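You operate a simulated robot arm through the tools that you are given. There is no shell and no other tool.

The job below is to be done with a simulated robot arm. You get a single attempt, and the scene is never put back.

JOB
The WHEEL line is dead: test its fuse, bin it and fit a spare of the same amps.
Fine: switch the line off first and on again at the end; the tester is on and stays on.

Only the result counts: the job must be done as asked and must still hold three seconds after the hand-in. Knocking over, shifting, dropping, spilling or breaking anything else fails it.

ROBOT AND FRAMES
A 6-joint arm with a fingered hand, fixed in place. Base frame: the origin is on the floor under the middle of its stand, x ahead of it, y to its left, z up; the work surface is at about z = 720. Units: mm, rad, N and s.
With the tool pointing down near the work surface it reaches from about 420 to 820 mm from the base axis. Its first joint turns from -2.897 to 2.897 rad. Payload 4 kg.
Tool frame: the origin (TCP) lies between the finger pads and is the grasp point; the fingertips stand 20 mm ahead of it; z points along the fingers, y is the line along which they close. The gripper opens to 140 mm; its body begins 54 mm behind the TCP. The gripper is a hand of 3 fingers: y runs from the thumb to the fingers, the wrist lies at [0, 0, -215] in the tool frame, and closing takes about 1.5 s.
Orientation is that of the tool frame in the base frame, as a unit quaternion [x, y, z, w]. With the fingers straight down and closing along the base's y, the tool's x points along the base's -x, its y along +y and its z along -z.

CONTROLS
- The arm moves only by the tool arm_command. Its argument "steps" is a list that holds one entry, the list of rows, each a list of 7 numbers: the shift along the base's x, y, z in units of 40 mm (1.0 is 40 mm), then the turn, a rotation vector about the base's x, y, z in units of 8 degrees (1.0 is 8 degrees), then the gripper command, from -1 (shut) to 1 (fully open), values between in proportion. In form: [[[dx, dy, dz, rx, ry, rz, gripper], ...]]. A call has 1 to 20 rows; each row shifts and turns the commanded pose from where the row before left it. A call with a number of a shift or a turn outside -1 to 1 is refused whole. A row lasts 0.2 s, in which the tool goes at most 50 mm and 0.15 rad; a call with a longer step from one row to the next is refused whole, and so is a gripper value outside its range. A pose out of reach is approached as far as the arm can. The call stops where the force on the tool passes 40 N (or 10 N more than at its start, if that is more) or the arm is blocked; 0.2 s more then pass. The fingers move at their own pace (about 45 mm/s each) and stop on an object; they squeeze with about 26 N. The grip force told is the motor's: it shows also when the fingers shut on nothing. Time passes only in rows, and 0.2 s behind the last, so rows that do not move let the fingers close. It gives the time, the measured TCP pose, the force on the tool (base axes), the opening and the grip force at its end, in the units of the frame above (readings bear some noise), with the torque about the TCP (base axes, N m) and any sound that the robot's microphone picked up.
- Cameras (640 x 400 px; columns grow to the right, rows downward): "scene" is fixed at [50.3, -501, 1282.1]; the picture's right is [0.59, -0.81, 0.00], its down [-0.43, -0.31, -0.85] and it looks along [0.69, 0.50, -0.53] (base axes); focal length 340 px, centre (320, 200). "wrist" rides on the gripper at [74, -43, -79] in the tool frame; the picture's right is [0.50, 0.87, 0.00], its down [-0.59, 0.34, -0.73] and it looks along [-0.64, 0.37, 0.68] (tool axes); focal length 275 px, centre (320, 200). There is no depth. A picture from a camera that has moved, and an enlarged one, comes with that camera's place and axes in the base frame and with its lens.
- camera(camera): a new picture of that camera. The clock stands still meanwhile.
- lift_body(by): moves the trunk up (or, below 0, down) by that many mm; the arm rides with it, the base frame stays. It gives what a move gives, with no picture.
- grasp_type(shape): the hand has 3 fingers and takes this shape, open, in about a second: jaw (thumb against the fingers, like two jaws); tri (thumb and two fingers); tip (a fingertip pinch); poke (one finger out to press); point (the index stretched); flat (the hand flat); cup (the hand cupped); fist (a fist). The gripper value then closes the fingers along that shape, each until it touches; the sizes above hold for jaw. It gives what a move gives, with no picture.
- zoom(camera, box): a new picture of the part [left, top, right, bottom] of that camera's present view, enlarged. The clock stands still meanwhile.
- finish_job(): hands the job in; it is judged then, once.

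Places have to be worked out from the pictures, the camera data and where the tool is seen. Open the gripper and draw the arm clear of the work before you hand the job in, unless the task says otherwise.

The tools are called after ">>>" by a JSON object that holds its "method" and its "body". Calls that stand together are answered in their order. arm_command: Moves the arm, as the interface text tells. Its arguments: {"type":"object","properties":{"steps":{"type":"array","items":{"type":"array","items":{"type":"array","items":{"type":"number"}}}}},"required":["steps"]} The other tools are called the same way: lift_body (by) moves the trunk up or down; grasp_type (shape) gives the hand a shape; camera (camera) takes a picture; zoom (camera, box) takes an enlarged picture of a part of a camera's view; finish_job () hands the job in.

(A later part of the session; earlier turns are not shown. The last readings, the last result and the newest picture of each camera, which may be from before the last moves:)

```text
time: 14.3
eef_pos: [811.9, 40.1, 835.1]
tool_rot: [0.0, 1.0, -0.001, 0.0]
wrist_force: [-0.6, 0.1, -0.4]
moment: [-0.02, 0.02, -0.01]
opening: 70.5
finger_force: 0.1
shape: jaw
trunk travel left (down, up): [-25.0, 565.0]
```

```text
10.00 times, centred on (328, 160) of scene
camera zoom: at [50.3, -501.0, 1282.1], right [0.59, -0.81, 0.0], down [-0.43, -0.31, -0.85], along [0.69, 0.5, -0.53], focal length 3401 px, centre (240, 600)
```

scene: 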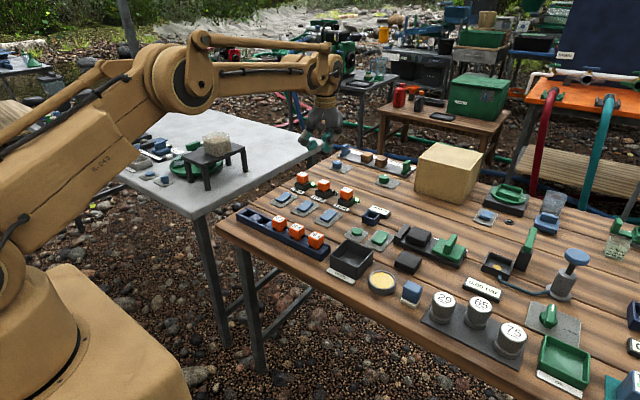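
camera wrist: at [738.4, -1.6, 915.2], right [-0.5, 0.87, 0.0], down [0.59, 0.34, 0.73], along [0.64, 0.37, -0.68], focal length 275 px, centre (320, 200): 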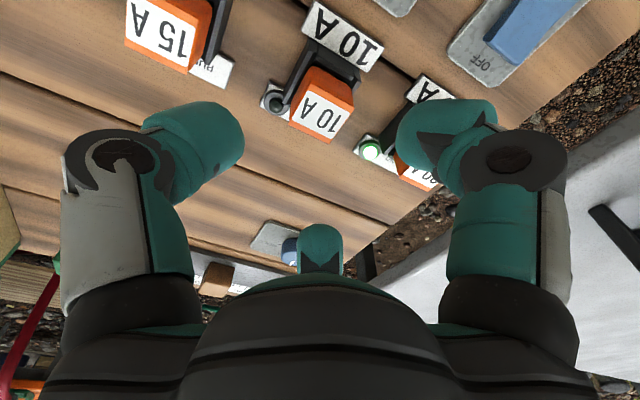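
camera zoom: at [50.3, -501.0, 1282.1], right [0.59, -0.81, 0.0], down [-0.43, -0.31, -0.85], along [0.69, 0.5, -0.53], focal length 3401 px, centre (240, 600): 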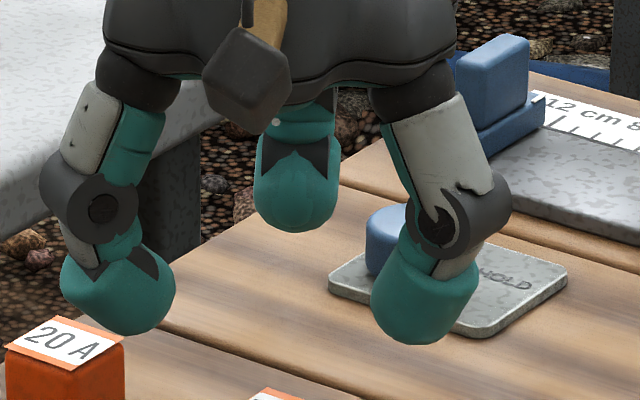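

With the bias checked against the fingertips, I put the 10 A head at about (811, 41), top z≈771, 28 mm wide, holder rim z≈742. I narrow the jaw and descend to just above.

>>> {"method": "arm_command", "body": {"steps": [[[0, 0, 0, 0, 0, 0, -0.2], [0, 0, -0.25, 0, 0, 0, -0.2], [0, 0, -0.4, 0, 0, 0, -0.2], [0, 0, -0.4, 0, 0, 0, -0.2], [0, 0, 0, 0, 0, 0, -0.2]]]}}

>>> {"method": "camera", "body": {"camera": "wrist"}}

>>> {"method": "zoom", "body": {"camera": "wrist", "box": [220, 90, 420, 215]}}

>>> {"method": "zoom", "body": {"camera": "scene", "box": [296, 160, 360, 200]}}

```text
time: 15.5
eef_pos: [811.0, 41.6, 792.7]
tool_rot: [0.001, 1.0, 0.0, 0.0]
wrist_force: [0.5, 0.0, 0.9]
moment: [0.01, 0.02, -0.03]
opening: 56.3
finger_force: 0.0
shape: jaw
trunk travel left (down, up): [-25.0, 565.0]
```

```text
taken
camera wrist: at [738.0, -1.5, 872.9], right [-0.5, 0.87, 0.0], down [0.59, 0.34, 0.73], along [0.64, 0.37, -0.68], focal length 275 px, centre (320, 200)
```

wrist: 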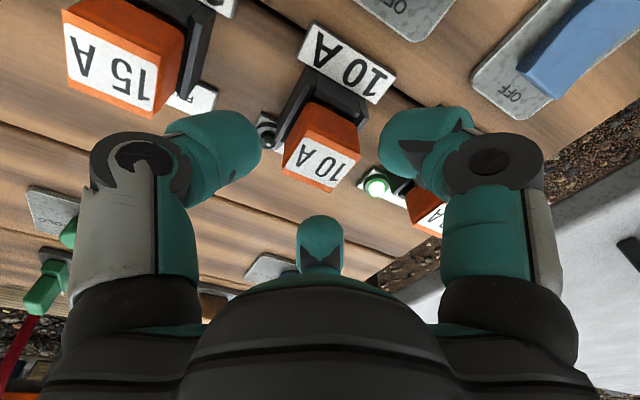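

```text
3.20 times, centred on (320, 152) of wrist
camera zoom: at [738.0, -1.5, 872.9], right [-0.5, 0.87, 0.0], down [0.59, 0.34, 0.73], along [0.64, 0.37, -0.68], focal length 881 px, centre (320, 352)
```

zoom: 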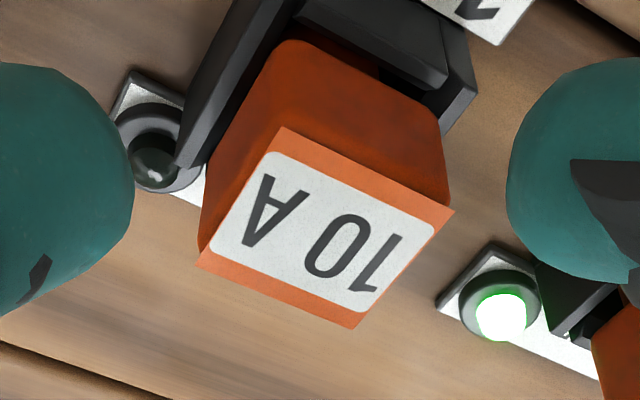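

```text
10.00 times, centred on (328, 180) of scene
camera zoom: at [50.3, -501.0, 1282.1], right [0.59, -0.81, 0.0], down [-0.43, -0.31, -0.85], along [0.69, 0.5, -0.53], focal length 3401 px, centre (240, 400)
```

zoom: 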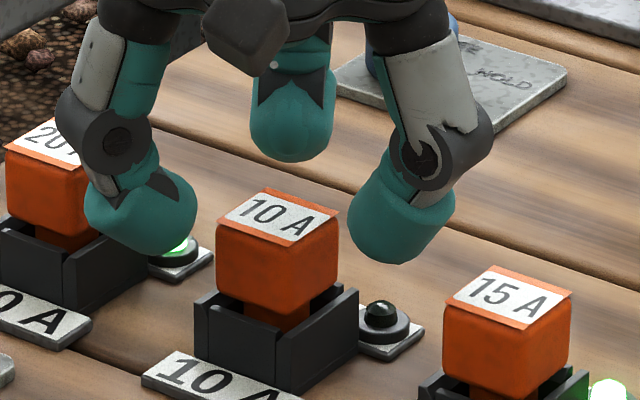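

The head centre refines to about (810.5, 40.5), top z≈773. I lower the jaw around it so the tips stay just above the holder rim.

>>> {"method": "arm_command", "body": {"steps": [[[-0.03, 0.02, -0.2, 0, 0, 0, -0.2], [0, 0, -0.2, 0, 0, 0, -0.2], [0, 0, -0.22, 0, 0, 0, -0.2], [0, 0, 0, 0, 0, 0, -0.2]]]}}

>>> {"method": "camera", "body": {"camera": "wrist"}}

>>> {"method": "zoom", "body": {"camera": "scene", "box": [296, 165, 360, 205]}}

```text
time: 16.5
eef_pos: [808.9, 41.8, 767.9]
tool_rot: [0.001, 1.0, 0.0, 0.0]
wrist_force: [0.4, 1.5, 0.2]
moment: [-0.01, -0.03, 0.03]
opening: 56.3
finger_force: 0.1
shape: jaw
trunk travel left (down, up): [-25.0, 565.0]
```

```text
taken
camera wrist: at [736.6, -0.6, 847.7], right [-0.5, 0.87, 0.0], down [0.59, 0.34, 0.73], along [0.64, 0.37, -0.68], focal length 275 px, centre (320, 200)
```

wrist: 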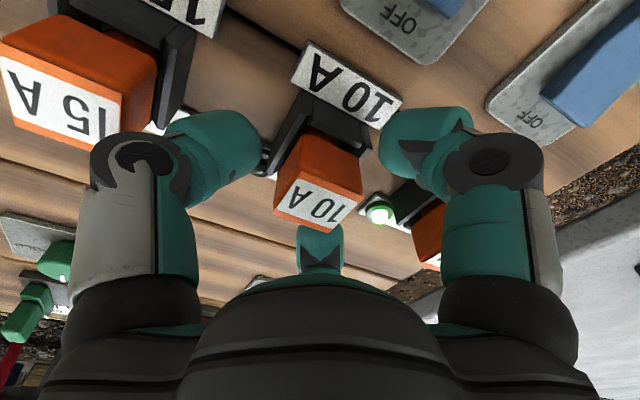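

```text
10.00 times, centred on (328, 185) of scene
camera zoom: at [50.3, -501.0, 1282.1], right [0.59, -0.81, 0.0], down [-0.43, -0.31, -0.85], along [0.69, 0.5, -0.53], focal length 3401 px, centre (240, 350)
```

zoom: 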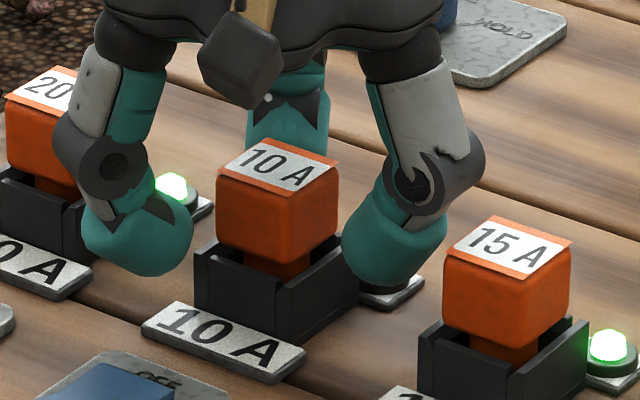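

The fuse is centred between the fingers. I raise 2 mm for rim clearance and close partway to check.

>>> {"method": "arm_command", "body": {"steps": [[[0, -0.02, 0.05, 0, 0, 0, -0.45], [0, 0, 0, 0, 0, 0, -0.45], [0, 0, 0, 0, 0, 0, -0.45]]]}}

>>> {"method": "zoom", "body": {"camera": "wrist", "box": [220, 90, 420, 215]}}

>>> {"method": "zoom", "body": {"camera": "scene", "box": [304, 172, 344, 204]}}

```text
time: 17.3
eef_pos: [810.3, 41.4, 769.8]
tool_rot: [0.0, 1.0, 0.0, 0.0]
wrist_force: [-0.8, 0.0, -0.2]
moment: [-0.02, 0.0, 0.01]
opening: 38.9
finger_force: 0.2
shape: jaw
trunk travel left (down, up): [-25.0, 565.0]
```

```text
3.20 times, centred on (320, 152) of wrist
camera zoom: at [736.5, -1.3, 849.9], right [-0.5, 0.87, 0.0], down [0.59, 0.34, 0.73], along [0.64, 0.37, -0.68], focal length 881 px, centre (320, 352)
```

zoom: 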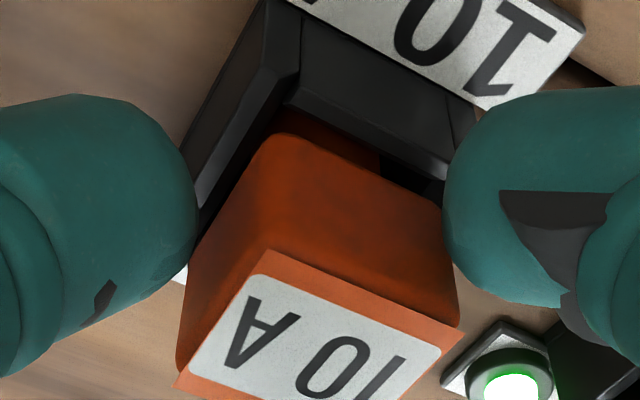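

```text
12.50 times, centred on (324, 188) of scene
camera zoom: at [50.3, -501.0, 1282.1], right [0.59, -0.81, 0.0], down [-0.43, -0.31, -0.85], along [0.69, 0.5, -0.53], focal length 4251 px, centre (270, 350)
```

zoom: 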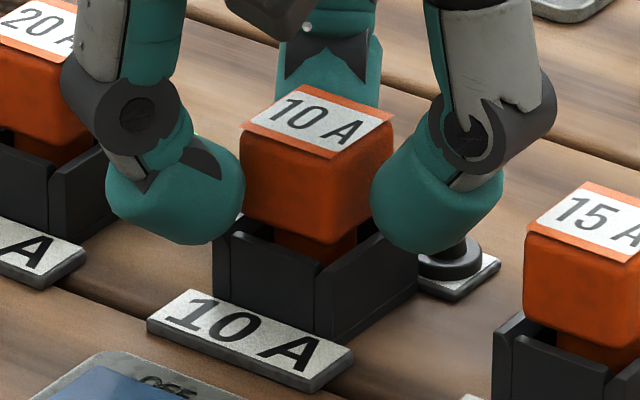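

The tips are above the rim and on the head. I close fully.

>>> {"method": "arm_command", "body": {"steps": [[[0, 0, 0, 0, 0, 0, -1], [0, 0, 0, 0, 0, 0, -1], [0, 0, 0, 0, 0, 0, -1], [0, 0, 0, 0, 0, 0, -1], [0, 0, 0, 0, 0, 0, -1]]]}}

>>> {"method": "zoom", "body": {"camera": "wrist", "box": [220, 110, 420, 235]}}

>>> {"method": "zoom", "body": {"camera": "scene", "box": [304, 172, 344, 204]}}

```text
time: 18.5
eef_pos: [810.0, 41.3, 769.2]
tool_rot: [0.0, 1.0, -0.001, -0.001]
wrist_force: [0.3, 0.6, 0.6]
moment: [0.04, -0.03, -0.02]
opening: 30.2
finger_force: 26.4
shape: jaw
trunk travel left (down, up): [-25.0, 565.0]
```

```text
3.20 times, centred on (320, 172) of wrist
camera zoom: at [736.5, -1.3, 849.9], right [-0.5, 0.87, 0.0], down [0.59, 0.34, 0.73], along [0.64, 0.37, -0.68], focal length 881 px, centre (320, 288)
```

zoom: 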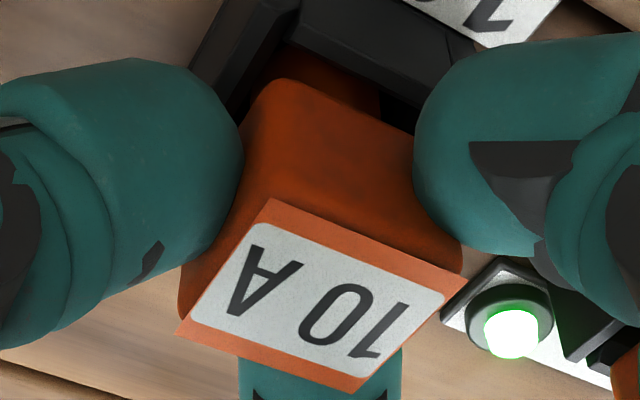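

```text
12.50 times, centred on (324, 188) of scene
camera zoom: at [50.3, -501.0, 1282.1], right [0.59, -0.81, 0.0], down [-0.43, -0.31, -0.85], along [0.69, 0.5, -0.53], focal length 4251 px, centre (270, 350)
```

zoom: 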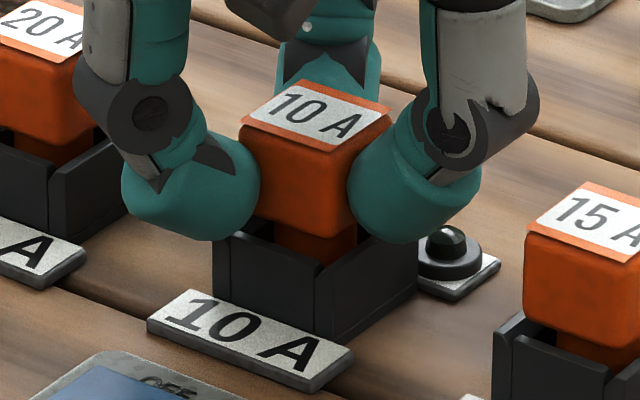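

The head is held firmly (opening 30, 26 N). I pull it straight up.

>>> {"method": "arm_command", "body": {"steps": [[[0, 0, 0.15, 0, 0, 0, -1], [0, 0, 0.2, 0, 0, 0, -1], [0, 0, 0.3, 0, 0, 0, -1], [0, 0, 0.4, 0, 0, 0, -1], [0, 0, 0.5, 0, 0, 0, -1], [0, 0, 0.5, 0, 0, 0, -1]]]}}

>>> {"method": "camera", "body": {"camera": "wrist"}}

>>> {"method": "zoom", "body": {"camera": "scene", "box": [280, 140, 360, 204]}}

```text
time: 19.9
eef_pos: [810.2, 39.5, 852.2]
tool_rot: [0.0, 1.0, 0.0, -0.001]
wrist_force: [-0.7, -0.3, -0.5]
moment: [0.0, 0.0, -0.01]
opening: 30.0
finger_force: 26.2
shape: jaw
trunk travel left (down, up): [-25.0, 565.0]
```

```text
taken
camera wrist: at [736.9, -1.2, 932.2], right [-0.5, 0.87, 0.0], down [0.59, 0.34, 0.73], along [0.64, 0.37, -0.68], focal length 275 px, centre (320, 200)
```

wrist: 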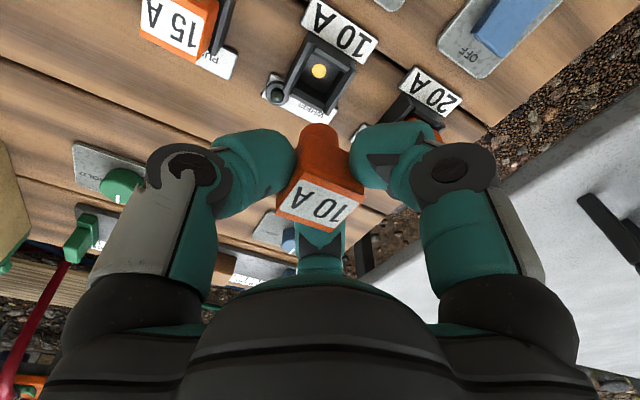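

```text
6.25 times, centred on (320, 172) of scene
camera zoom: at [50.3, -501.0, 1282.1], right [0.59, -0.81, 0.0], down [-0.43, -0.31, -0.85], along [0.69, 0.5, -0.53], focal length 2126 px, centre (320, 375)
```

zoom: 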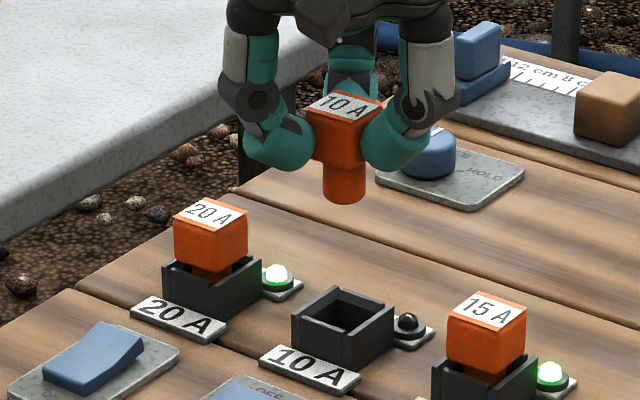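

The fuse came out cleanly. I zoom on the empty holder to confirm its name plate and look at the held fuse's stem.

>>> {"method": "zoom", "body": {"camera": "wrist", "box": [240, 10, 400, 110]}}

>>> {"method": "zoom", "body": {"camera": "wrist", "box": [240, 110, 400, 250]}}

>>> {"method": "zoom", "body": {"camera": "scene", "box": [300, 140, 350, 175]}}

```text
4.00 times, centred on (320, 60) of wrist
camera zoom: at [736.9, -1.2, 932.2], right [-0.5, 0.87, 0.0], down [0.59, 0.34, 0.73], along [0.64, 0.37, -0.68], focal length 1101 px, centre (320, 760)
```

zoom: 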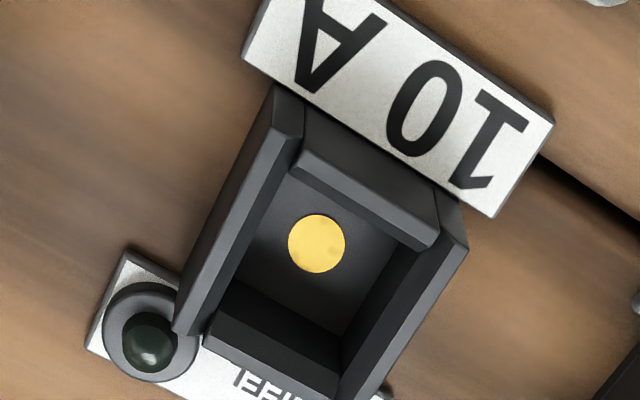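

```text
2.86 times, centred on (320, 180) of wrist
camera zoom: at [736.9, -1.2, 932.2], right [-0.5, 0.87, 0.0], down [0.59, 0.34, 0.73], along [0.64, 0.37, -0.68], focal length 786 px, centre (320, 257)
```

zoom: 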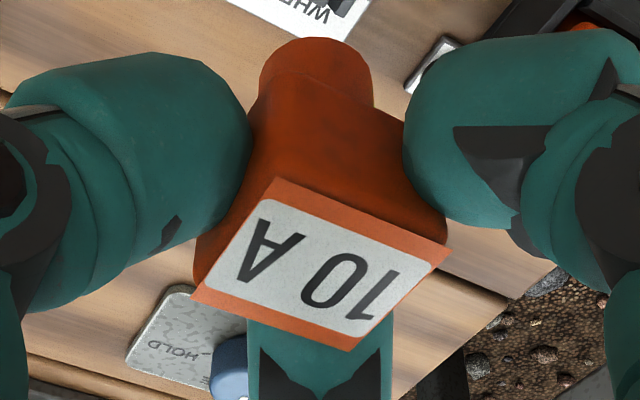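

```text
11.43 times, centred on (325, 158) of scene
camera zoom: at [50.3, -501.0, 1282.1], right [0.59, -0.81, 0.0], down [-0.43, -0.31, -0.85], along [0.69, 0.5, -0.53], focal length 3887 px, centre (263, 686)
```

zoom: 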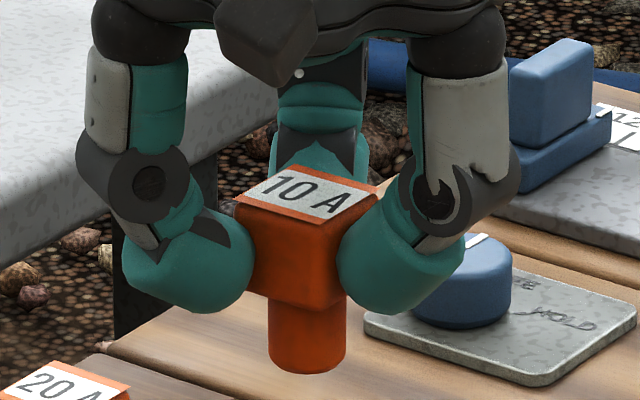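

Confirmed "WHEEL". I carry the fuse at safe height to above the tester socket, near (765, -150), and look.

>>> {"method": "arm_command", "body": {"steps": [[[-0.225, -0.955, 0, 0, 0, 0, -1], [-0.225, -0.955, 0, 0, 0, 0, -1], [-0.225, -0.955, 0, 0, 0, 0, -1], [-0.225, -0.955, 0, 0, 0, 0, -1], [-0.225, -0.955, 0, 0, 0, 0, -1], [0, 0, 0, 0, 0, 0, -1]]]}}

>>> {"method": "camera", "body": {"camera": "wrist"}}

>>> {"method": "zoom", "body": {"camera": "wrist", "box": [240, 0, 400, 100]}}

>>> {"method": "zoom", "body": {"camera": "scene", "box": [330, 150, 426, 250]}}

```text
time: 21.3
eef_pos: [765.4, -151.5, 851.5]
tool_rot: [0.0, 1.0, 0.0, -0.001]
wrist_force: [0.3, 0.1, -0.9]
moment: [0.03, 0.02, -0.01]
opening: 30.2
finger_force: 26.2
shape: jaw
trunk travel left (down, up): [-25.0, 565.0]
```

```text
taken
camera wrist: at [691.4, -193.6, 932.0], right [-0.5, 0.87, 0.0], down [0.59, 0.34, 0.73], along [0.64, 0.37, -0.68], focal length 275 px, centre (320, 200)
```

wrist: 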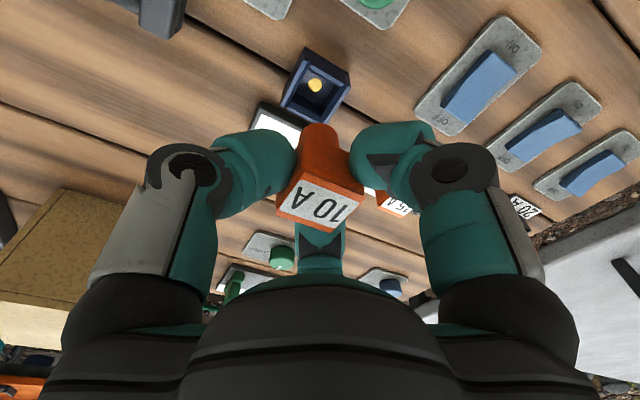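

```text
4.00 times, centred on (320, 50) of wrist
camera zoom: at [691.4, -193.6, 932.0], right [-0.5, 0.87, 0.0], down [0.59, 0.34, 0.73], along [0.64, 0.37, -0.68], focal length 1101 px, centre (320, 800)
```

zoom: 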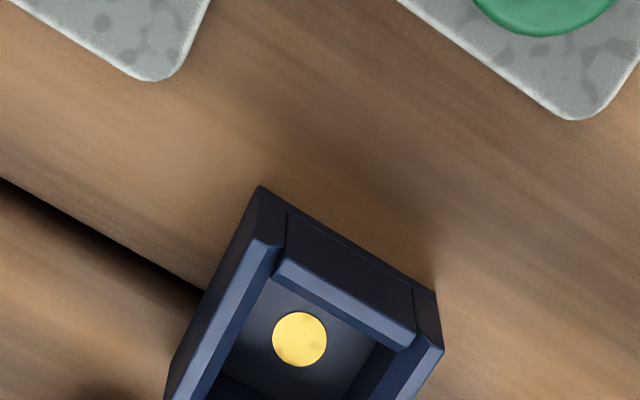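

```text
4.00 times, centred on (378, 200) of scene
camera zoom: at [50.3, -501.0, 1282.1], right [0.59, -0.81, 0.0], down [-0.43, -0.31, -0.85], along [0.69, 0.5, -0.53], focal length 1360 px, centre (88, 200)
```

zoom: 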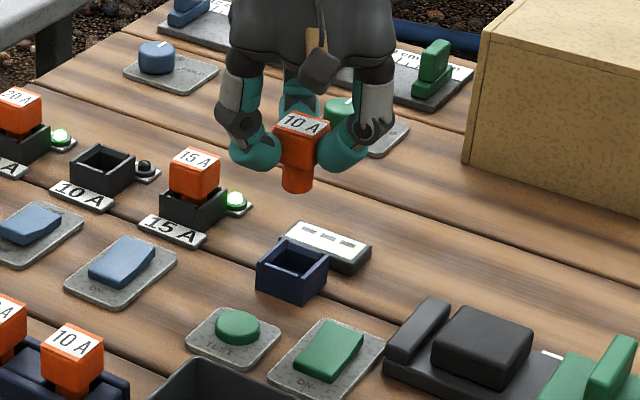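

The tester socket's contact sits about (+10, +2) mm from the present axis. I shift over it, come down somewhat and recheck.

>>> {"method": "arm_command", "body": {"steps": [[[0.2525, 0.055, 0, 0, 0, 0, -1], [0, 0, -0.5, 0, 0, 0, -1], [0, 0, 0, 0, 0, 0, -1]]]}}

>>> {"method": "camera", "body": {"camera": "wrist"}}

>>> {"method": "zoom", "body": {"camera": "wrist", "box": [240, 30, 400, 130]}}

>>> {"method": "zoom", "body": {"camera": "scene", "box": [350, 160, 414, 230]}}

```text
time: 22.1
eef_pos: [775.5, -147.8, 831.3]
tool_rot: [0.0, 1.0, 0.0, 0.001]
wrist_force: [-0.2, 0.3, 0.1]
moment: [-0.01, -0.01, 0.01]
opening: 30.2
finger_force: 26.1
shape: jaw
trunk travel left (down, up): [-25.0, 565.0]
```

```text
taken
camera wrist: at [701.7, -190.5, 911.5], right [-0.5, 0.87, 0.0], down [0.59, 0.34, 0.73], along [0.64, 0.37, -0.68], focal length 275 px, centre (320, 200)
```

wrist: 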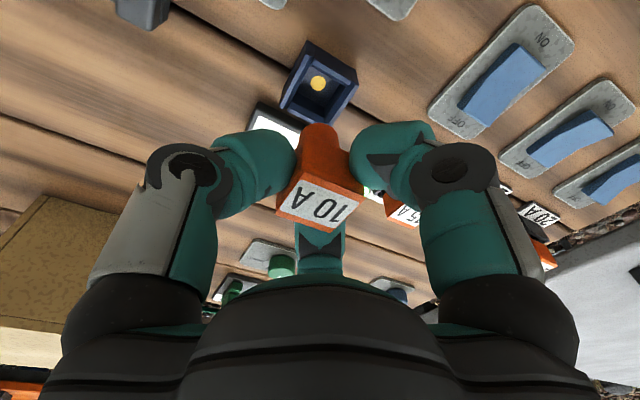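

```text
4.00 times, centred on (320, 80) of wrist
camera zoom: at [701.7, -190.5, 911.5], right [-0.5, 0.87, 0.0], down [0.59, 0.34, 0.73], along [0.64, 0.37, -0.68], focal length 1101 px, centre (320, 680)
```

zoom: 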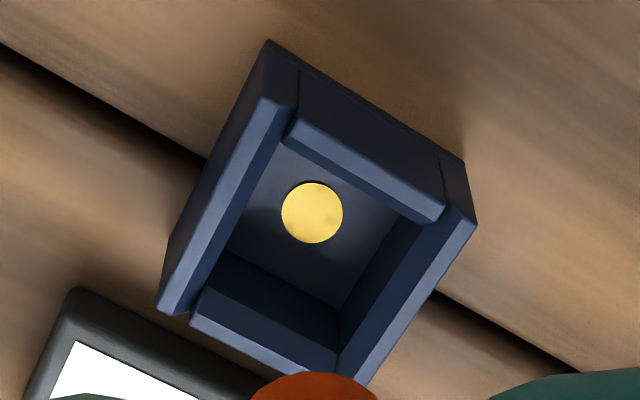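

```text
5.71 times, centred on (382, 195) of scene
camera zoom: at [50.3, -501.0, 1282.1], right [0.59, -0.81, 0.0], down [-0.43, -0.31, -0.85], along [0.69, 0.5, -0.53], focal length 1943 px, centre (-34, 229)
```

zoom: 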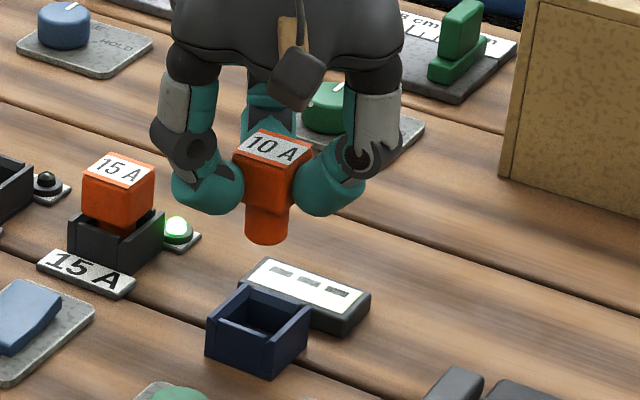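

Alignment is within about 1 mm. I nudge by -1 mm in y and lower the fuse into the tester socket gently.

>>> {"method": "arm_command", "body": {"steps": [[[-0.01, -0.025, -0.4, 0, 0, 0, -1], [0, 0, -0.4, 0, 0, 0, -1], [0, 0, -0.2, 0, 0, 0, -1], [0, 0, -0.15, 0, 0, 0, -1], [0, 0, -0.15, 0, 0, 0, -1], [0, 0, -0.1, 0, 0, 0, -1], [0, 0, -0.08, 0, 0, 0, -1], [0, 0, 0, 0, 0, 0, -1]]]}}

>>> {"method": "zoom", "body": {"camera": "wrist", "box": [220, 80, 420, 220]}}

>>> {"method": "zoom", "body": {"camera": "scene", "box": [350, 180, 414, 230]}}

```text
time: 23.9
eef_pos: [774.4, -148.6, 773.2]
tool_rot: [0.0, 1.0, -0.001, 0.0]
wrist_force: [0.0, 0.3, 0.2]
moment: [0.0, 0.04, 0.02]
opening: 30.0
finger_force: 25.9
shape: jaw
trunk travel left (down, up): [-25.0, 565.0]
```

```text
2.86 times, centred on (320, 150) of wrist
camera zoom: at [700.8, -191.1, 852.6], right [-0.5, 0.87, 0.0], down [0.59, 0.34, 0.73], along [0.64, 0.37, -0.68], focal length 786 px, centre (320, 343)
```

zoom: 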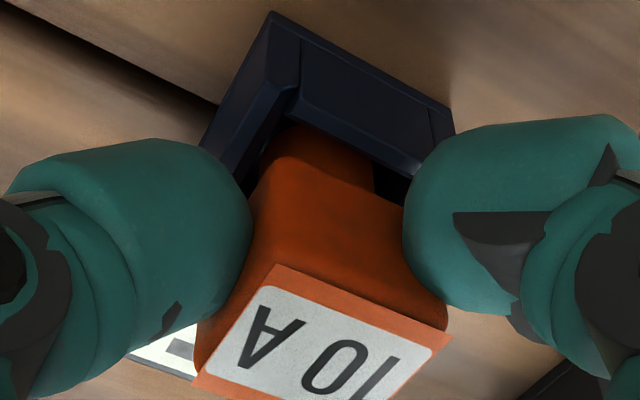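

```text
8.00 times, centred on (382, 205) of scene
camera zoom: at [50.3, -501.0, 1282.1], right [0.59, -0.81, 0.0], down [-0.43, -0.31, -0.85], along [0.69, 0.5, -0.53], focal length 2721 px, centre (-176, 160)
```

zoom: 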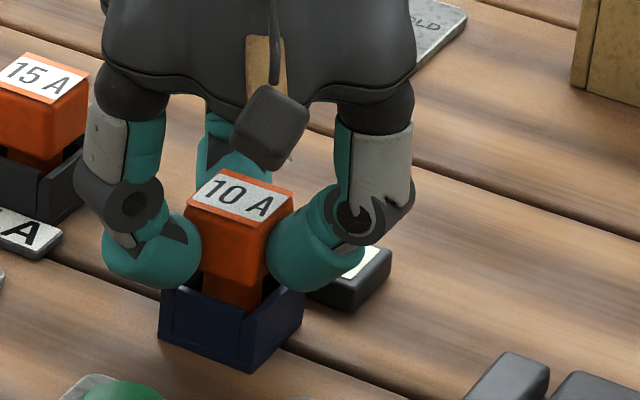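

The stem is in the socket without force. I lower the last few millimetres until it seats.

>>> {"method": "arm_command", "body": {"steps": [[[0, 0, -0.04, 0, 0, 0, -1], [0, 0, -0.04, 0, 0, 0, -1], [0, 0, 0, 0, 0, 0, -1]]]}}

>>> {"method": "zoom", "body": {"camera": "scene", "box": [350, 180, 414, 230]}}

```text
time: 24.7
eef_pos: [774.9, -148.7, 769.4]
tool_rot: [0.001, 1.0, 0.0, 0.001]
wrist_force: [0.2, 0.4, -1.1]
moment: [0.02, 0.04, 0.0]
opening: 29.9
finger_force: 26.0
shape: jaw
trunk travel left (down, up): [-25.0, 565.0]
```

```text
8.00 times, centred on (382, 205) of scene
camera zoom: at [50.3, -501.0, 1282.1], right [0.59, -0.81, 0.0], down [-0.43, -0.31, -0.85], along [0.69, 0.5, -0.53], focal length 2721 px, centre (-176, 160)
```

zoom: 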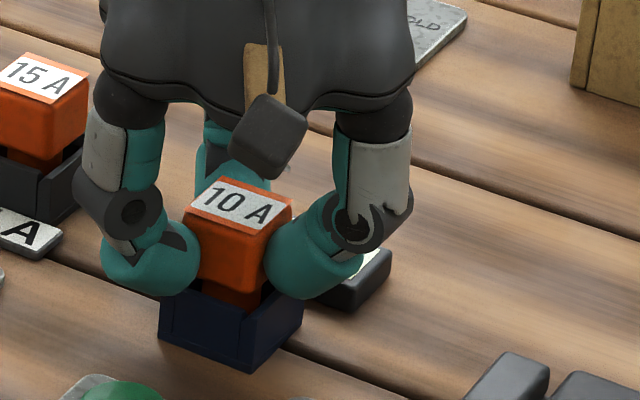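

Still no contact; I go a touch lower in tiny steps.

>>> {"method": "arm_command", "body": {"steps": [[[0, 0, -0.03, 0, 0, 0, -1], [0, 0, 0, 0, 0, 0, -1], [0, 0, -0.03, 0, 0, 0, -1], [0, 0, 0, 0, 0, 0, -1]]]}}

```text
time: 25.7
eef_pos: [774.4, -149.0, 768.2]
tool_rot: [0.0, 1.0, 0.0, 0.0]
wrist_force: [1.3, -0.1, 9.6]
moment: [0.0, -0.04, 0.01]
opening: 30.4
finger_force: 25.6
shape: jaw
trunk travel left (down, up): [-25.0, 565.0]
```

Seated (about 10 N). I open the fingers to release and check.

>>> {"method": "arm_command", "body": {"steps": [[[0, 0, 0, 0, 0, 0, -0.2], [0, 0, 0, 0, 0, 0, -0.2], [0, 0, 0, 0, 0, 0, -0.2], [0, 0, 0, 0, 0, 0, -0.2]]]}}

>>> {"method": "zoom", "body": {"camera": "wrist", "box": [220, 90, 420, 230]}}

>>> {"method": "zoom", "body": {"camera": "scene", "box": [350, 180, 414, 230]}}

```text
time: 26.7
eef_pos: [774.4, -150.1, 767.1]
tool_rot: [-0.001, 1.0, 0.0, 0.001]
wrist_force: [-0.3, -0.5, -1.2]
moment: [0.0, 0.0, -0.02]
opening: 55.7
finger_force: 0.0
shape: jaw
trunk travel left (down, up): [-25.0, 565.0]
```

```text
2.86 times, centred on (320, 160) of wrist
camera zoom: at [700.8, -191.2, 847.1], right [-0.5, 0.87, 0.0], down [0.59, 0.34, 0.73], along [0.64, 0.37, -0.68], focal length 786 px, centre (320, 314)
```

zoom: 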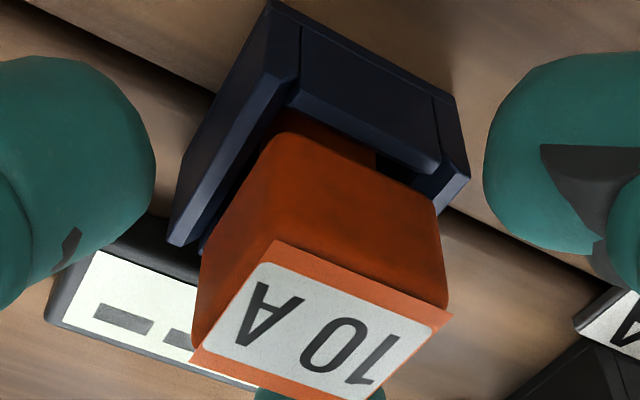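

```text
8.00 times, centred on (382, 205) of scene
camera zoom: at [50.3, -501.0, 1282.1], right [0.59, -0.81, 0.0], down [-0.43, -0.31, -0.85], along [0.69, 0.5, -0.53], focal length 2721 px, centre (-176, 160)
```

zoom: 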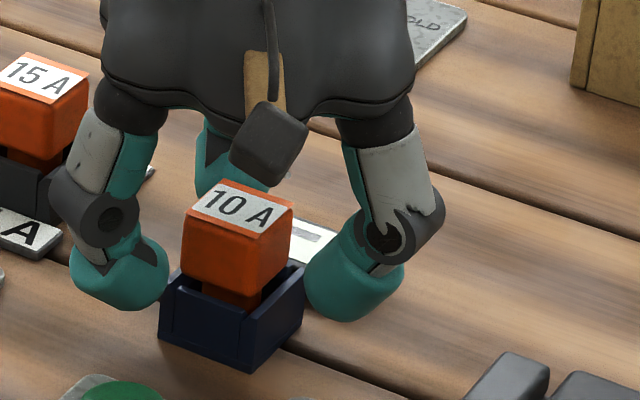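

The fuse stands upright in the tester. I rise straight up, then form poke for the TEST button.

>>> {"method": "arm_command", "body": {"steps": [[[0, 0, 0.4, 0, 0, 0, -0.2], [0, 0, 0.8, 0, 0, 0, -0.2], [0, 0, 1, 0, 0, 0, -0.2], [-0.9, 0, 0.2, 0, 0, 0, -0.2], [-0.9, 0, 0, 0, 0, 0, -0.2]]]}}

>>> {"method": "grasp_type", "body": {"shape": "poke"}}

>>> {"method": "camera", "body": {"camera": "wrist"}}

>>> {"method": "zoom", "body": {"camera": "wrist", "box": [200, 20, 400, 145]}}

>>> {"method": "zoom", "body": {"camera": "scene", "box": [330, 180, 426, 260]}}

```text
time: 27.9
eef_pos: [703.3, -149.1, 863.9]
tool_rot: [-0.001, 1.0, -0.001, -0.001]
wrist_force: [-0.2, 0.4, 0.3]
moment: [-0.03, -0.04, -0.01]
opening: 55.8
finger_force: 0.0
shape: jaw
trunk travel left (down, up): [-25.0, 565.0]
```

```text
time: 28.8
eef_pos: [703.5, -150.1, 863.8]
tool_rot: [0.0, 1.0, 0.0, 0.0]
wrist_force: [-0.2, -0.5, 0.3]
moment: [-0.03, -0.05, -0.04]
opening: 0.2
finger_force: 0.1
shape: poke
trunk travel left (down, up): [-25.0, 565.0]
```

```text
taken
camera wrist: at [629.7, -191.5, 943.4], right [-0.5, 0.87, 0.0], down [0.59, 0.34, 0.73], along [0.64, 0.37, -0.68], focal length 275 px, centre (320, 200)
```

wrist: 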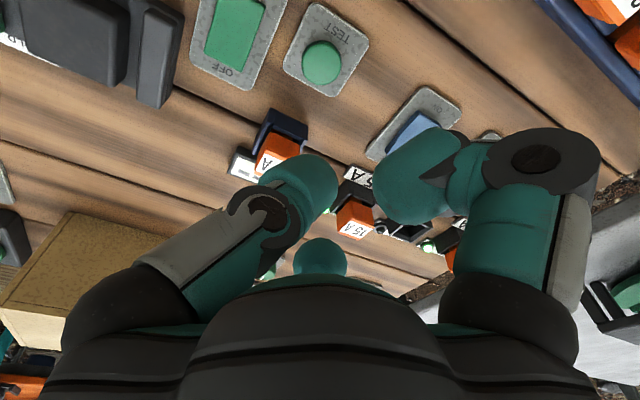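

```text
3.20 times, centred on (300, 82) of wrist
camera zoom: at [629.7, -191.5, 943.4], right [-0.5, 0.87, 0.0], down [0.59, 0.34, 0.73], along [0.64, 0.37, -0.68], focal length 881 px, centre (384, 576)
```

zoom: 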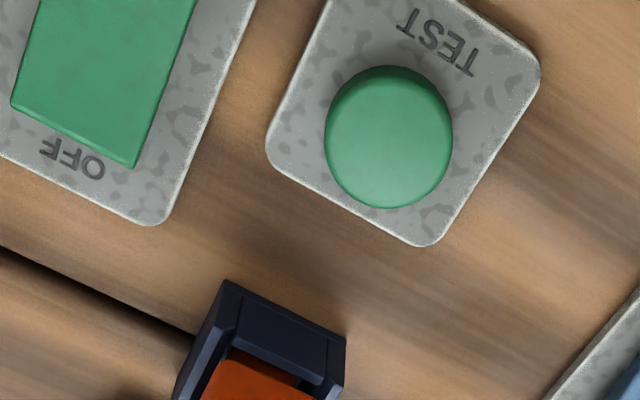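

```text
5.00 times, centred on (378, 220) of scene
camera zoom: at [50.3, -501.0, 1282.1], right [0.59, -0.81, 0.0], down [-0.43, -0.31, -0.85], along [0.69, 0.5, -0.53], focal length 1700 px, centre (30, 100)
```

zoom: 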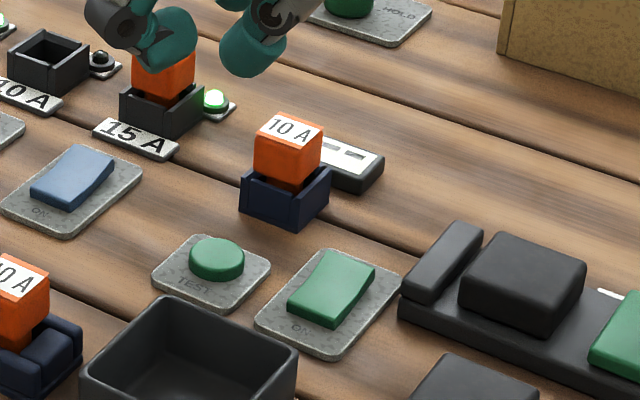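

TEST button centre is about (698, -151). I bring the thumb tip above it, keeping clear of the fuse, bin and the green power rocker.

>>> {"method": "arm_command", "body": {"steps": [[[-0.04, 0.075, -0.75, 0, 0, 0, 1], [-0.04, 0.075, -0.75, 0, 0, 0, 1], [-0.04, 0.075, -0.7, 0, 0, 0, 1], [0, 0, 0, 0, 0, 0, 1]]]}}

>>> {"method": "camera", "body": {"camera": "wrist"}}

>>> {"method": "zoom", "body": {"camera": "scene", "box": [330, 180, 410, 250]}}

```text
time: 29.8
eef_pos: [698.7, -140.4, 773.9]
tool_rot: [0.0, 1.0, -0.001, 0.0]
wrist_force: [0.0, -0.1, 0.4]
moment: [0.0, -0.02, 0.01]
opening: 0.1
finger_force: 0.1
shape: poke
trunk travel left (down, up): [-25.0, 565.0]
```

```text
taken
camera wrist: at [624.4, -182.2, 854.8], right [-0.5, 0.87, 0.0], down [0.59, 0.34, 0.73], along [0.64, 0.37, -0.68], focal length 275 px, centre (320, 200)
```

wrist: 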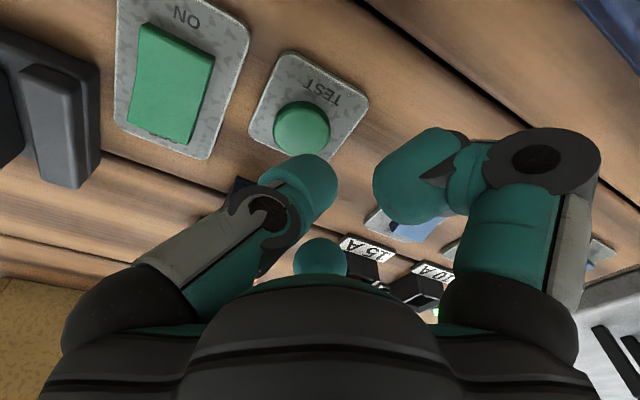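

```text
5.71 times, centred on (370, 215) of scene
camera zoom: at [50.3, -501.0, 1282.1], right [0.59, -0.81, 0.0], down [-0.43, -0.31, -0.85], along [0.69, 0.5, -0.53], focal length 1943 px, centre (34, 114)
```

zoom: 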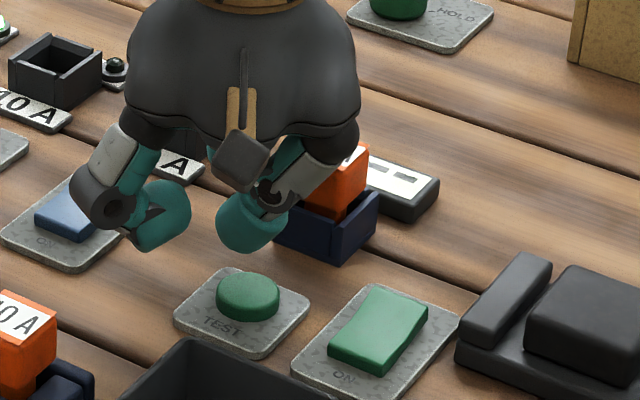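

The thumb is right above the button. I press down in small steps.

>>> {"method": "arm_command", "body": {"steps": [[[-0.03, 0, -0.25, 0, 0, 0, 1], [0, 0, -0.15, 0, 0, 0, 1], [0, 0, -0.05, 0, 0, 0, 1], [0, 0, -0.05, 0, 0, 0, 1], [0, 0, 0, 0, 0, 0, 1]]]}}

>>> {"method": "zoom", "body": {"camera": "scene", "box": [350, 190, 414, 240]}}

```text
time: 31.0
eef_pos: [695.9, -140.7, 755.5]
tool_rot: [0.0, 1.0, 0.0, 0.0]
wrist_force: [-0.5, -0.3, 0.6]
moment: [0.04, -0.02, 0.0]
opening: 0.0
finger_force: 0.1
shape: poke
trunk travel left (down, up): [-25.0, 565.0]
```

```text
8.00 times, centred on (382, 215) of scene
camera zoom: at [50.3, -501.0, 1282.1], right [0.59, -0.81, 0.0], down [-0.43, -0.31, -0.85], along [0.69, 0.5, -0.53], focal length 2721 px, centre (-176, 80)
```

zoom: 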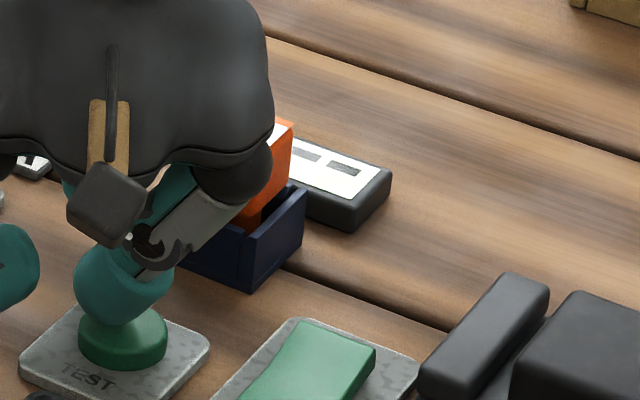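

The tip is at the button's top; I press further.

>>> {"method": "arm_command", "body": {"steps": [[[0, 0, -0.05, 0, 0, 0, 1], [0, 0, -0.05, 0, 0, 0, 1], [0, 0, 0, 0, 0, 0, 1]]]}}

>>> {"method": "zoom", "body": {"camera": "scene", "box": [350, 190, 414, 240]}}

```text
time: 31.8
eef_pos: [697.2, -139.0, 751.1]
tool_rot: [-0.001, 1.0, 0.0, 0.0]
wrist_force: [0.0, 1.0, 0.0]
moment: [0.01, -0.01, -0.02]
opening: 0.1
finger_force: 0.0
shape: poke
trunk travel left (down, up): [-25.0, 565.0]
```

```text
8.00 times, centred on (382, 215) of scene
camera zoom: at [50.3, -501.0, 1282.1], right [0.59, -0.81, 0.0], down [-0.43, -0.31, -0.85], along [0.69, 0.5, -0.53], focal length 2721 px, centre (-176, 80)
```

zoom: 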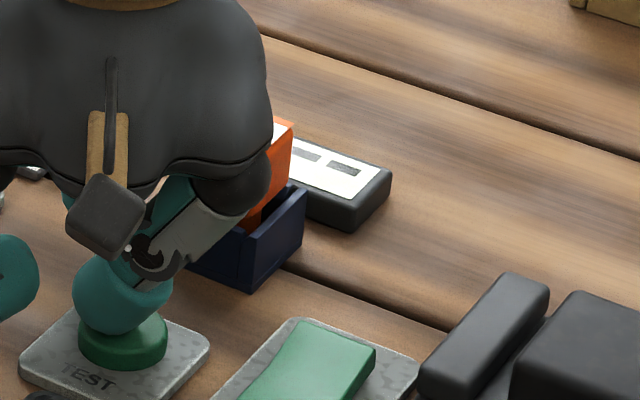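

Still no reaction force; I press a few more millimetres.

>>> {"method": "arm_command", "body": {"steps": [[[0, 0, -0.05, 0, 0, 0, 1], [0, 0, -0.05, 0, 0, 0, 1], [0, 0, 0, 0, 0, 0, 1]]]}}

>>> {"method": "zoom", "body": {"camera": "scene", "box": [350, 190, 414, 240]}}

```text
time: 32.6
eef_pos: [696.5, -140.2, 748.5]
tool_rot: [0.0, 1.0, 0.0, 0.0]
wrist_force: [0.5, -0.2, 3.2]
moment: [-0.02, -0.03, 0.0]
opening: 0.1
finger_force: 0.0
shape: poke
trunk travel left (down, up): [-25.0, 565.0]
heard: click
```

```text
8.00 times, centred on (382, 215) of scene
camera zoom: at [50.3, -501.0, 1282.1], right [0.59, -0.81, 0.0], down [-0.43, -0.31, -0.85], along [0.69, 0.5, -0.53], focal length 2721 px, centre (-176, 80)
```

zoom: 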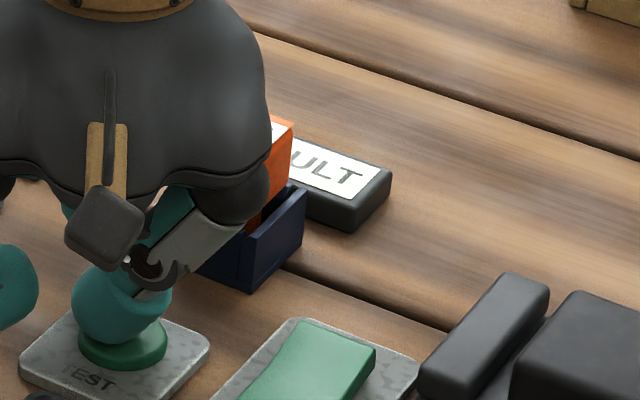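

A click and the display shows "FAULT": the fuse is blown. I rise straight up and return to jaw.

>>> {"method": "arm_command", "body": {"steps": [[[0, 0, 0.3, 0, 0, 0, 1], [0, 0, 1, 0, 0, 0, 1], [0, 0, 1, 0, 0, 0, 1], [0, 0, 0.3, 0, 0, 0, 1]]]}}

>>> {"method": "grasp_type", "body": {"shape": "jaw"}}

>>> {"method": "zoom", "body": {"camera": "scene", "box": [270, 165, 430, 265]}}

```text
time: 33.6
eef_pos: [696.7, -139.4, 852.2]
tool_rot: [0.0, 1.0, -0.001, 0.0]
wrist_force: [-0.3, 0.6, 1.1]
moment: [0.0, -0.01, -0.01]
opening: 0.0
finger_force: 0.1
shape: poke
trunk travel left (down, up): [-25.0, 565.0]
```

```text
time: 34.5
eef_pos: [697.0, -139.7, 851.9]
tool_rot: [-0.001, 1.0, 0.0, 0.0]
wrist_force: [-0.6, 0.7, -0.1]
moment: [-0.01, -0.03, 0.01]
opening: 140.1
finger_force: 0.0
shape: jaw
trunk travel left (down, up): [-25.0, 565.0]
```

```text
4.00 times, centred on (350, 215) of scene
camera zoom: at [50.3, -501.0, 1282.1], right [0.59, -0.81, 0.0], down [-0.43, -0.31, -0.85], along [0.69, 0.5, -0.53], focal length 1360 px, centre (200, 140)
```

zoom: 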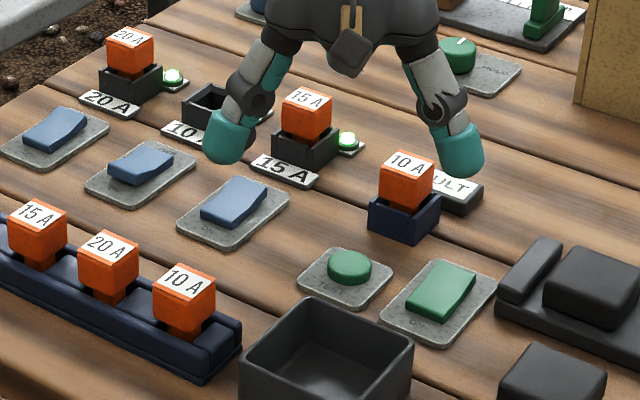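

I go back above the fuse in the tester with the jaw narrowed and check alignment.

>>> {"method": "arm_command", "body": {"steps": [[[0.975, -0.1125, 0, 0, 0, 0, -0.2], [0.975, -0.1125, 0, 0, 0, 0, -0.2], [0, 0, -0.7, 0, 0, 0, -0.2], [0, 0, -0.5, 0, 0, 0, -0.2], [0, 0, 0, 0, 0, 0, -0.2], [0, 0, 0, 0, 0, 0, -0.2]]]}}

>>> {"method": "camera", "body": {"camera": "wrist"}}

>>> {"method": "zoom", "body": {"camera": "wrist", "box": [220, 70, 420, 195]}}

```text
time: 35.9
eef_pos: [775.1, -148.2, 803.0]
tool_rot: [0.001, 1.0, 0.0, 0.001]
wrist_force: [0.7, 0.1, -0.1]
moment: [0.01, -0.01, 0.02]
opening: 56.2
finger_force: 0.0
shape: jaw
trunk travel left (down, up): [-25.0, 565.0]
```

```text
taken
camera wrist: at [700.9, -190.9, 883.8], right [-0.5, 0.87, 0.0], down [0.59, 0.34, 0.73], along [0.64, 0.37, -0.68], focal length 275 px, centre (320, 200)
```

wrist: 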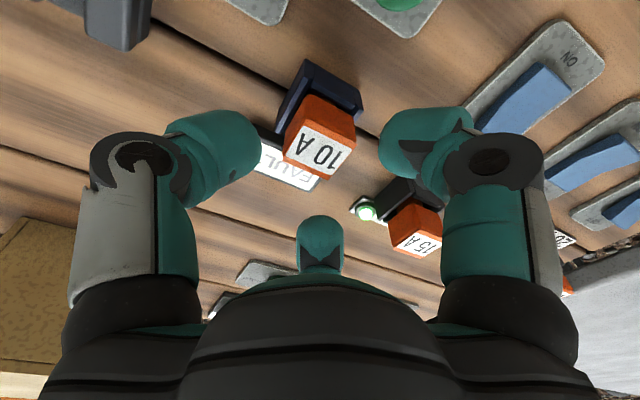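

```text
3.20 times, centred on (320, 132) of wrist
camera zoom: at [700.9, -190.9, 883.8], right [-0.5, 0.87, 0.0], down [0.59, 0.34, 0.73], along [0.64, 0.37, -0.68], focal length 881 px, centre (320, 416)
```

zoom: 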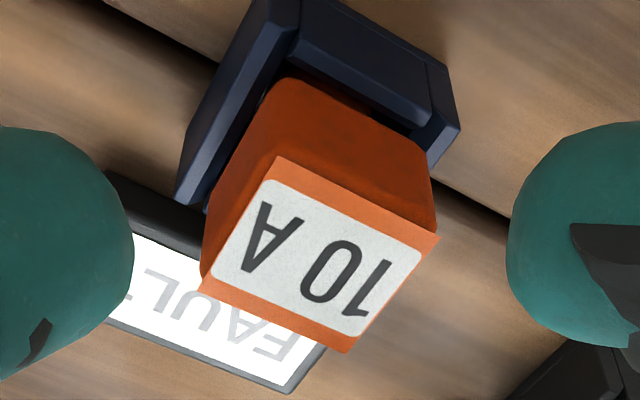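

The tester reads "FAULT" and the fuse is well centred. I descend and grip it.

>>> {"method": "arm_command", "body": {"steps": [[[0, -0.02, -0.4, 0, 0, 0, -0.2], [0, 0, -0.3, 0, 0, 0, -0.2], [0, 0, -0.15, 0, 0, 0, -0.2], [0, 0, 0, 0, 0, 0, -0.5], [0, 0, 0, 0, 0, 0, -1], [0, 0, 0, 0, 0, 0, -1], [0, 0, 0, 0, 0, 0, -1], [0, 0, 0, 0, 0, 0, -1], [0, 0, 0, 0, 0, 0, -1]]]}}

>>> {"method": "zoom", "body": {"camera": "wrist", "box": [220, 110, 420, 235]}}

>>> {"method": "zoom", "body": {"camera": "scene", "box": [350, 180, 414, 230]}}

```text
time: 37.9
eef_pos: [775.2, -149.3, 770.8]
tool_rot: [0.0, 1.0, 0.0, 0.0]
wrist_force: [0.3, -0.3, 0.1]
moment: [0.0, 0.02, 0.03]
opening: 29.3
finger_force: 25.8
shape: jaw
trunk travel left (down, up): [-25.0, 565.0]
```

```text
3.20 times, centred on (320, 172) of wrist
camera zoom: at [701.2, -191.6, 849.5], right [-0.5, 0.87, 0.0], down [0.59, 0.34, 0.73], along [0.64, 0.37, -0.68], focal length 881 px, centre (320, 288)
```

zoom: 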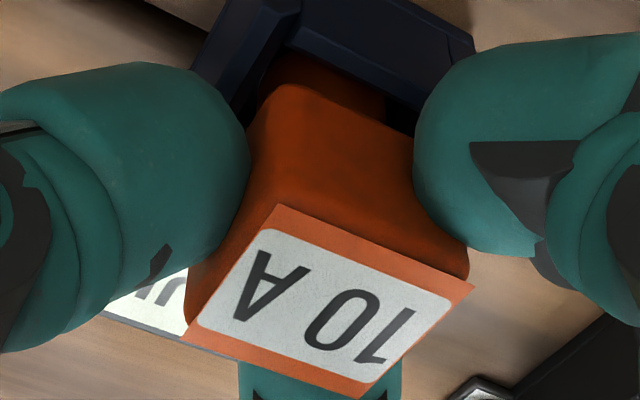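

```text
8.00 times, centred on (382, 205) of scene
camera zoom: at [50.3, -501.0, 1282.1], right [0.59, -0.81, 0.0], down [-0.43, -0.31, -0.85], along [0.69, 0.5, -0.53], focal length 2721 px, centre (-176, 160)
```

zoom: 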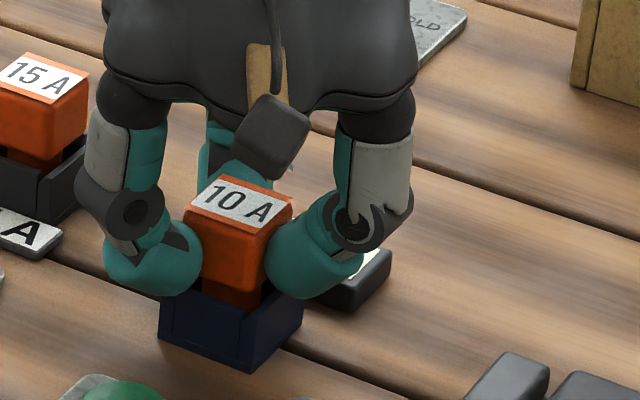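

Gripped again. I lift it out and carry it toward the WASTE bin, centred near (580, -206).

>>> {"method": "arm_command", "body": {"steps": [[[0, 0, 0.15, 0, 0, 0, -1], [0, 0, 0.25, 0, 0, 0, -1], [0, 0, 0.6, 0, 0, 0, -1], [0, 0, 0.9, 0, 0, 0, -1], [0, 0, 0.3, 0, 0, 0, -1], [-0.975, -0.275, 0, 0, 0, 0, -1], [-0.975, -0.275, 0, 0, 0, 0, -1], [-0.975, -0.275, 0, 0, 0, 0, -1], [-0.975, -0.275, 0, 0, 0, 0, -1], [-0.975, -0.275, 0, 0, 0, 0, -1], [0, 0, 0, 0, 0, 0, -1]]]}}

>>> {"method": "camera", "body": {"camera": "wrist"}}

>>> {"method": "zoom", "body": {"camera": "scene", "box": [270, 165, 430, 295]}}

```text
time: 40.3
eef_pos: [580.7, -205.5, 857.4]
tool_rot: [-0.001, 1.0, 0.0, 0.001]
wrist_force: [-0.4, 0.1, -0.1]
moment: [-0.01, 0.02, 0.04]
opening: 29.4
finger_force: 25.7
shape: jaw
trunk travel left (down, up): [-25.0, 565.0]
```

```text
taken
camera wrist: at [506.6, -246.7, 937.3], right [-0.5, 0.87, 0.0], down [0.59, 0.34, 0.73], along [0.64, 0.37, -0.68], focal length 275 px, centre (320, 200)
```

wrist: 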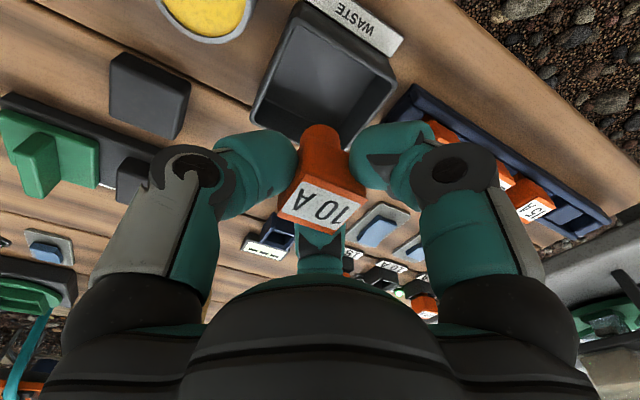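

```text
3.08 times, centred on (350, 230) of scene
camera zoom: at [50.3, -501.0, 1282.1], right [0.59, -0.81, 0.0], down [-0.43, -0.31, -0.85], along [0.69, 0.5, -0.53], focal length 1046 px, centre (228, 108)
```

zoom: 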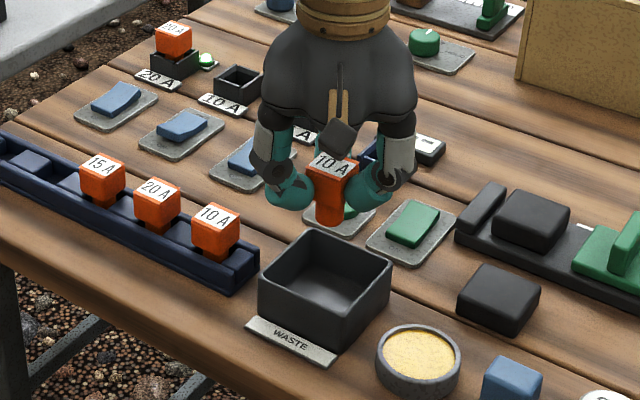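

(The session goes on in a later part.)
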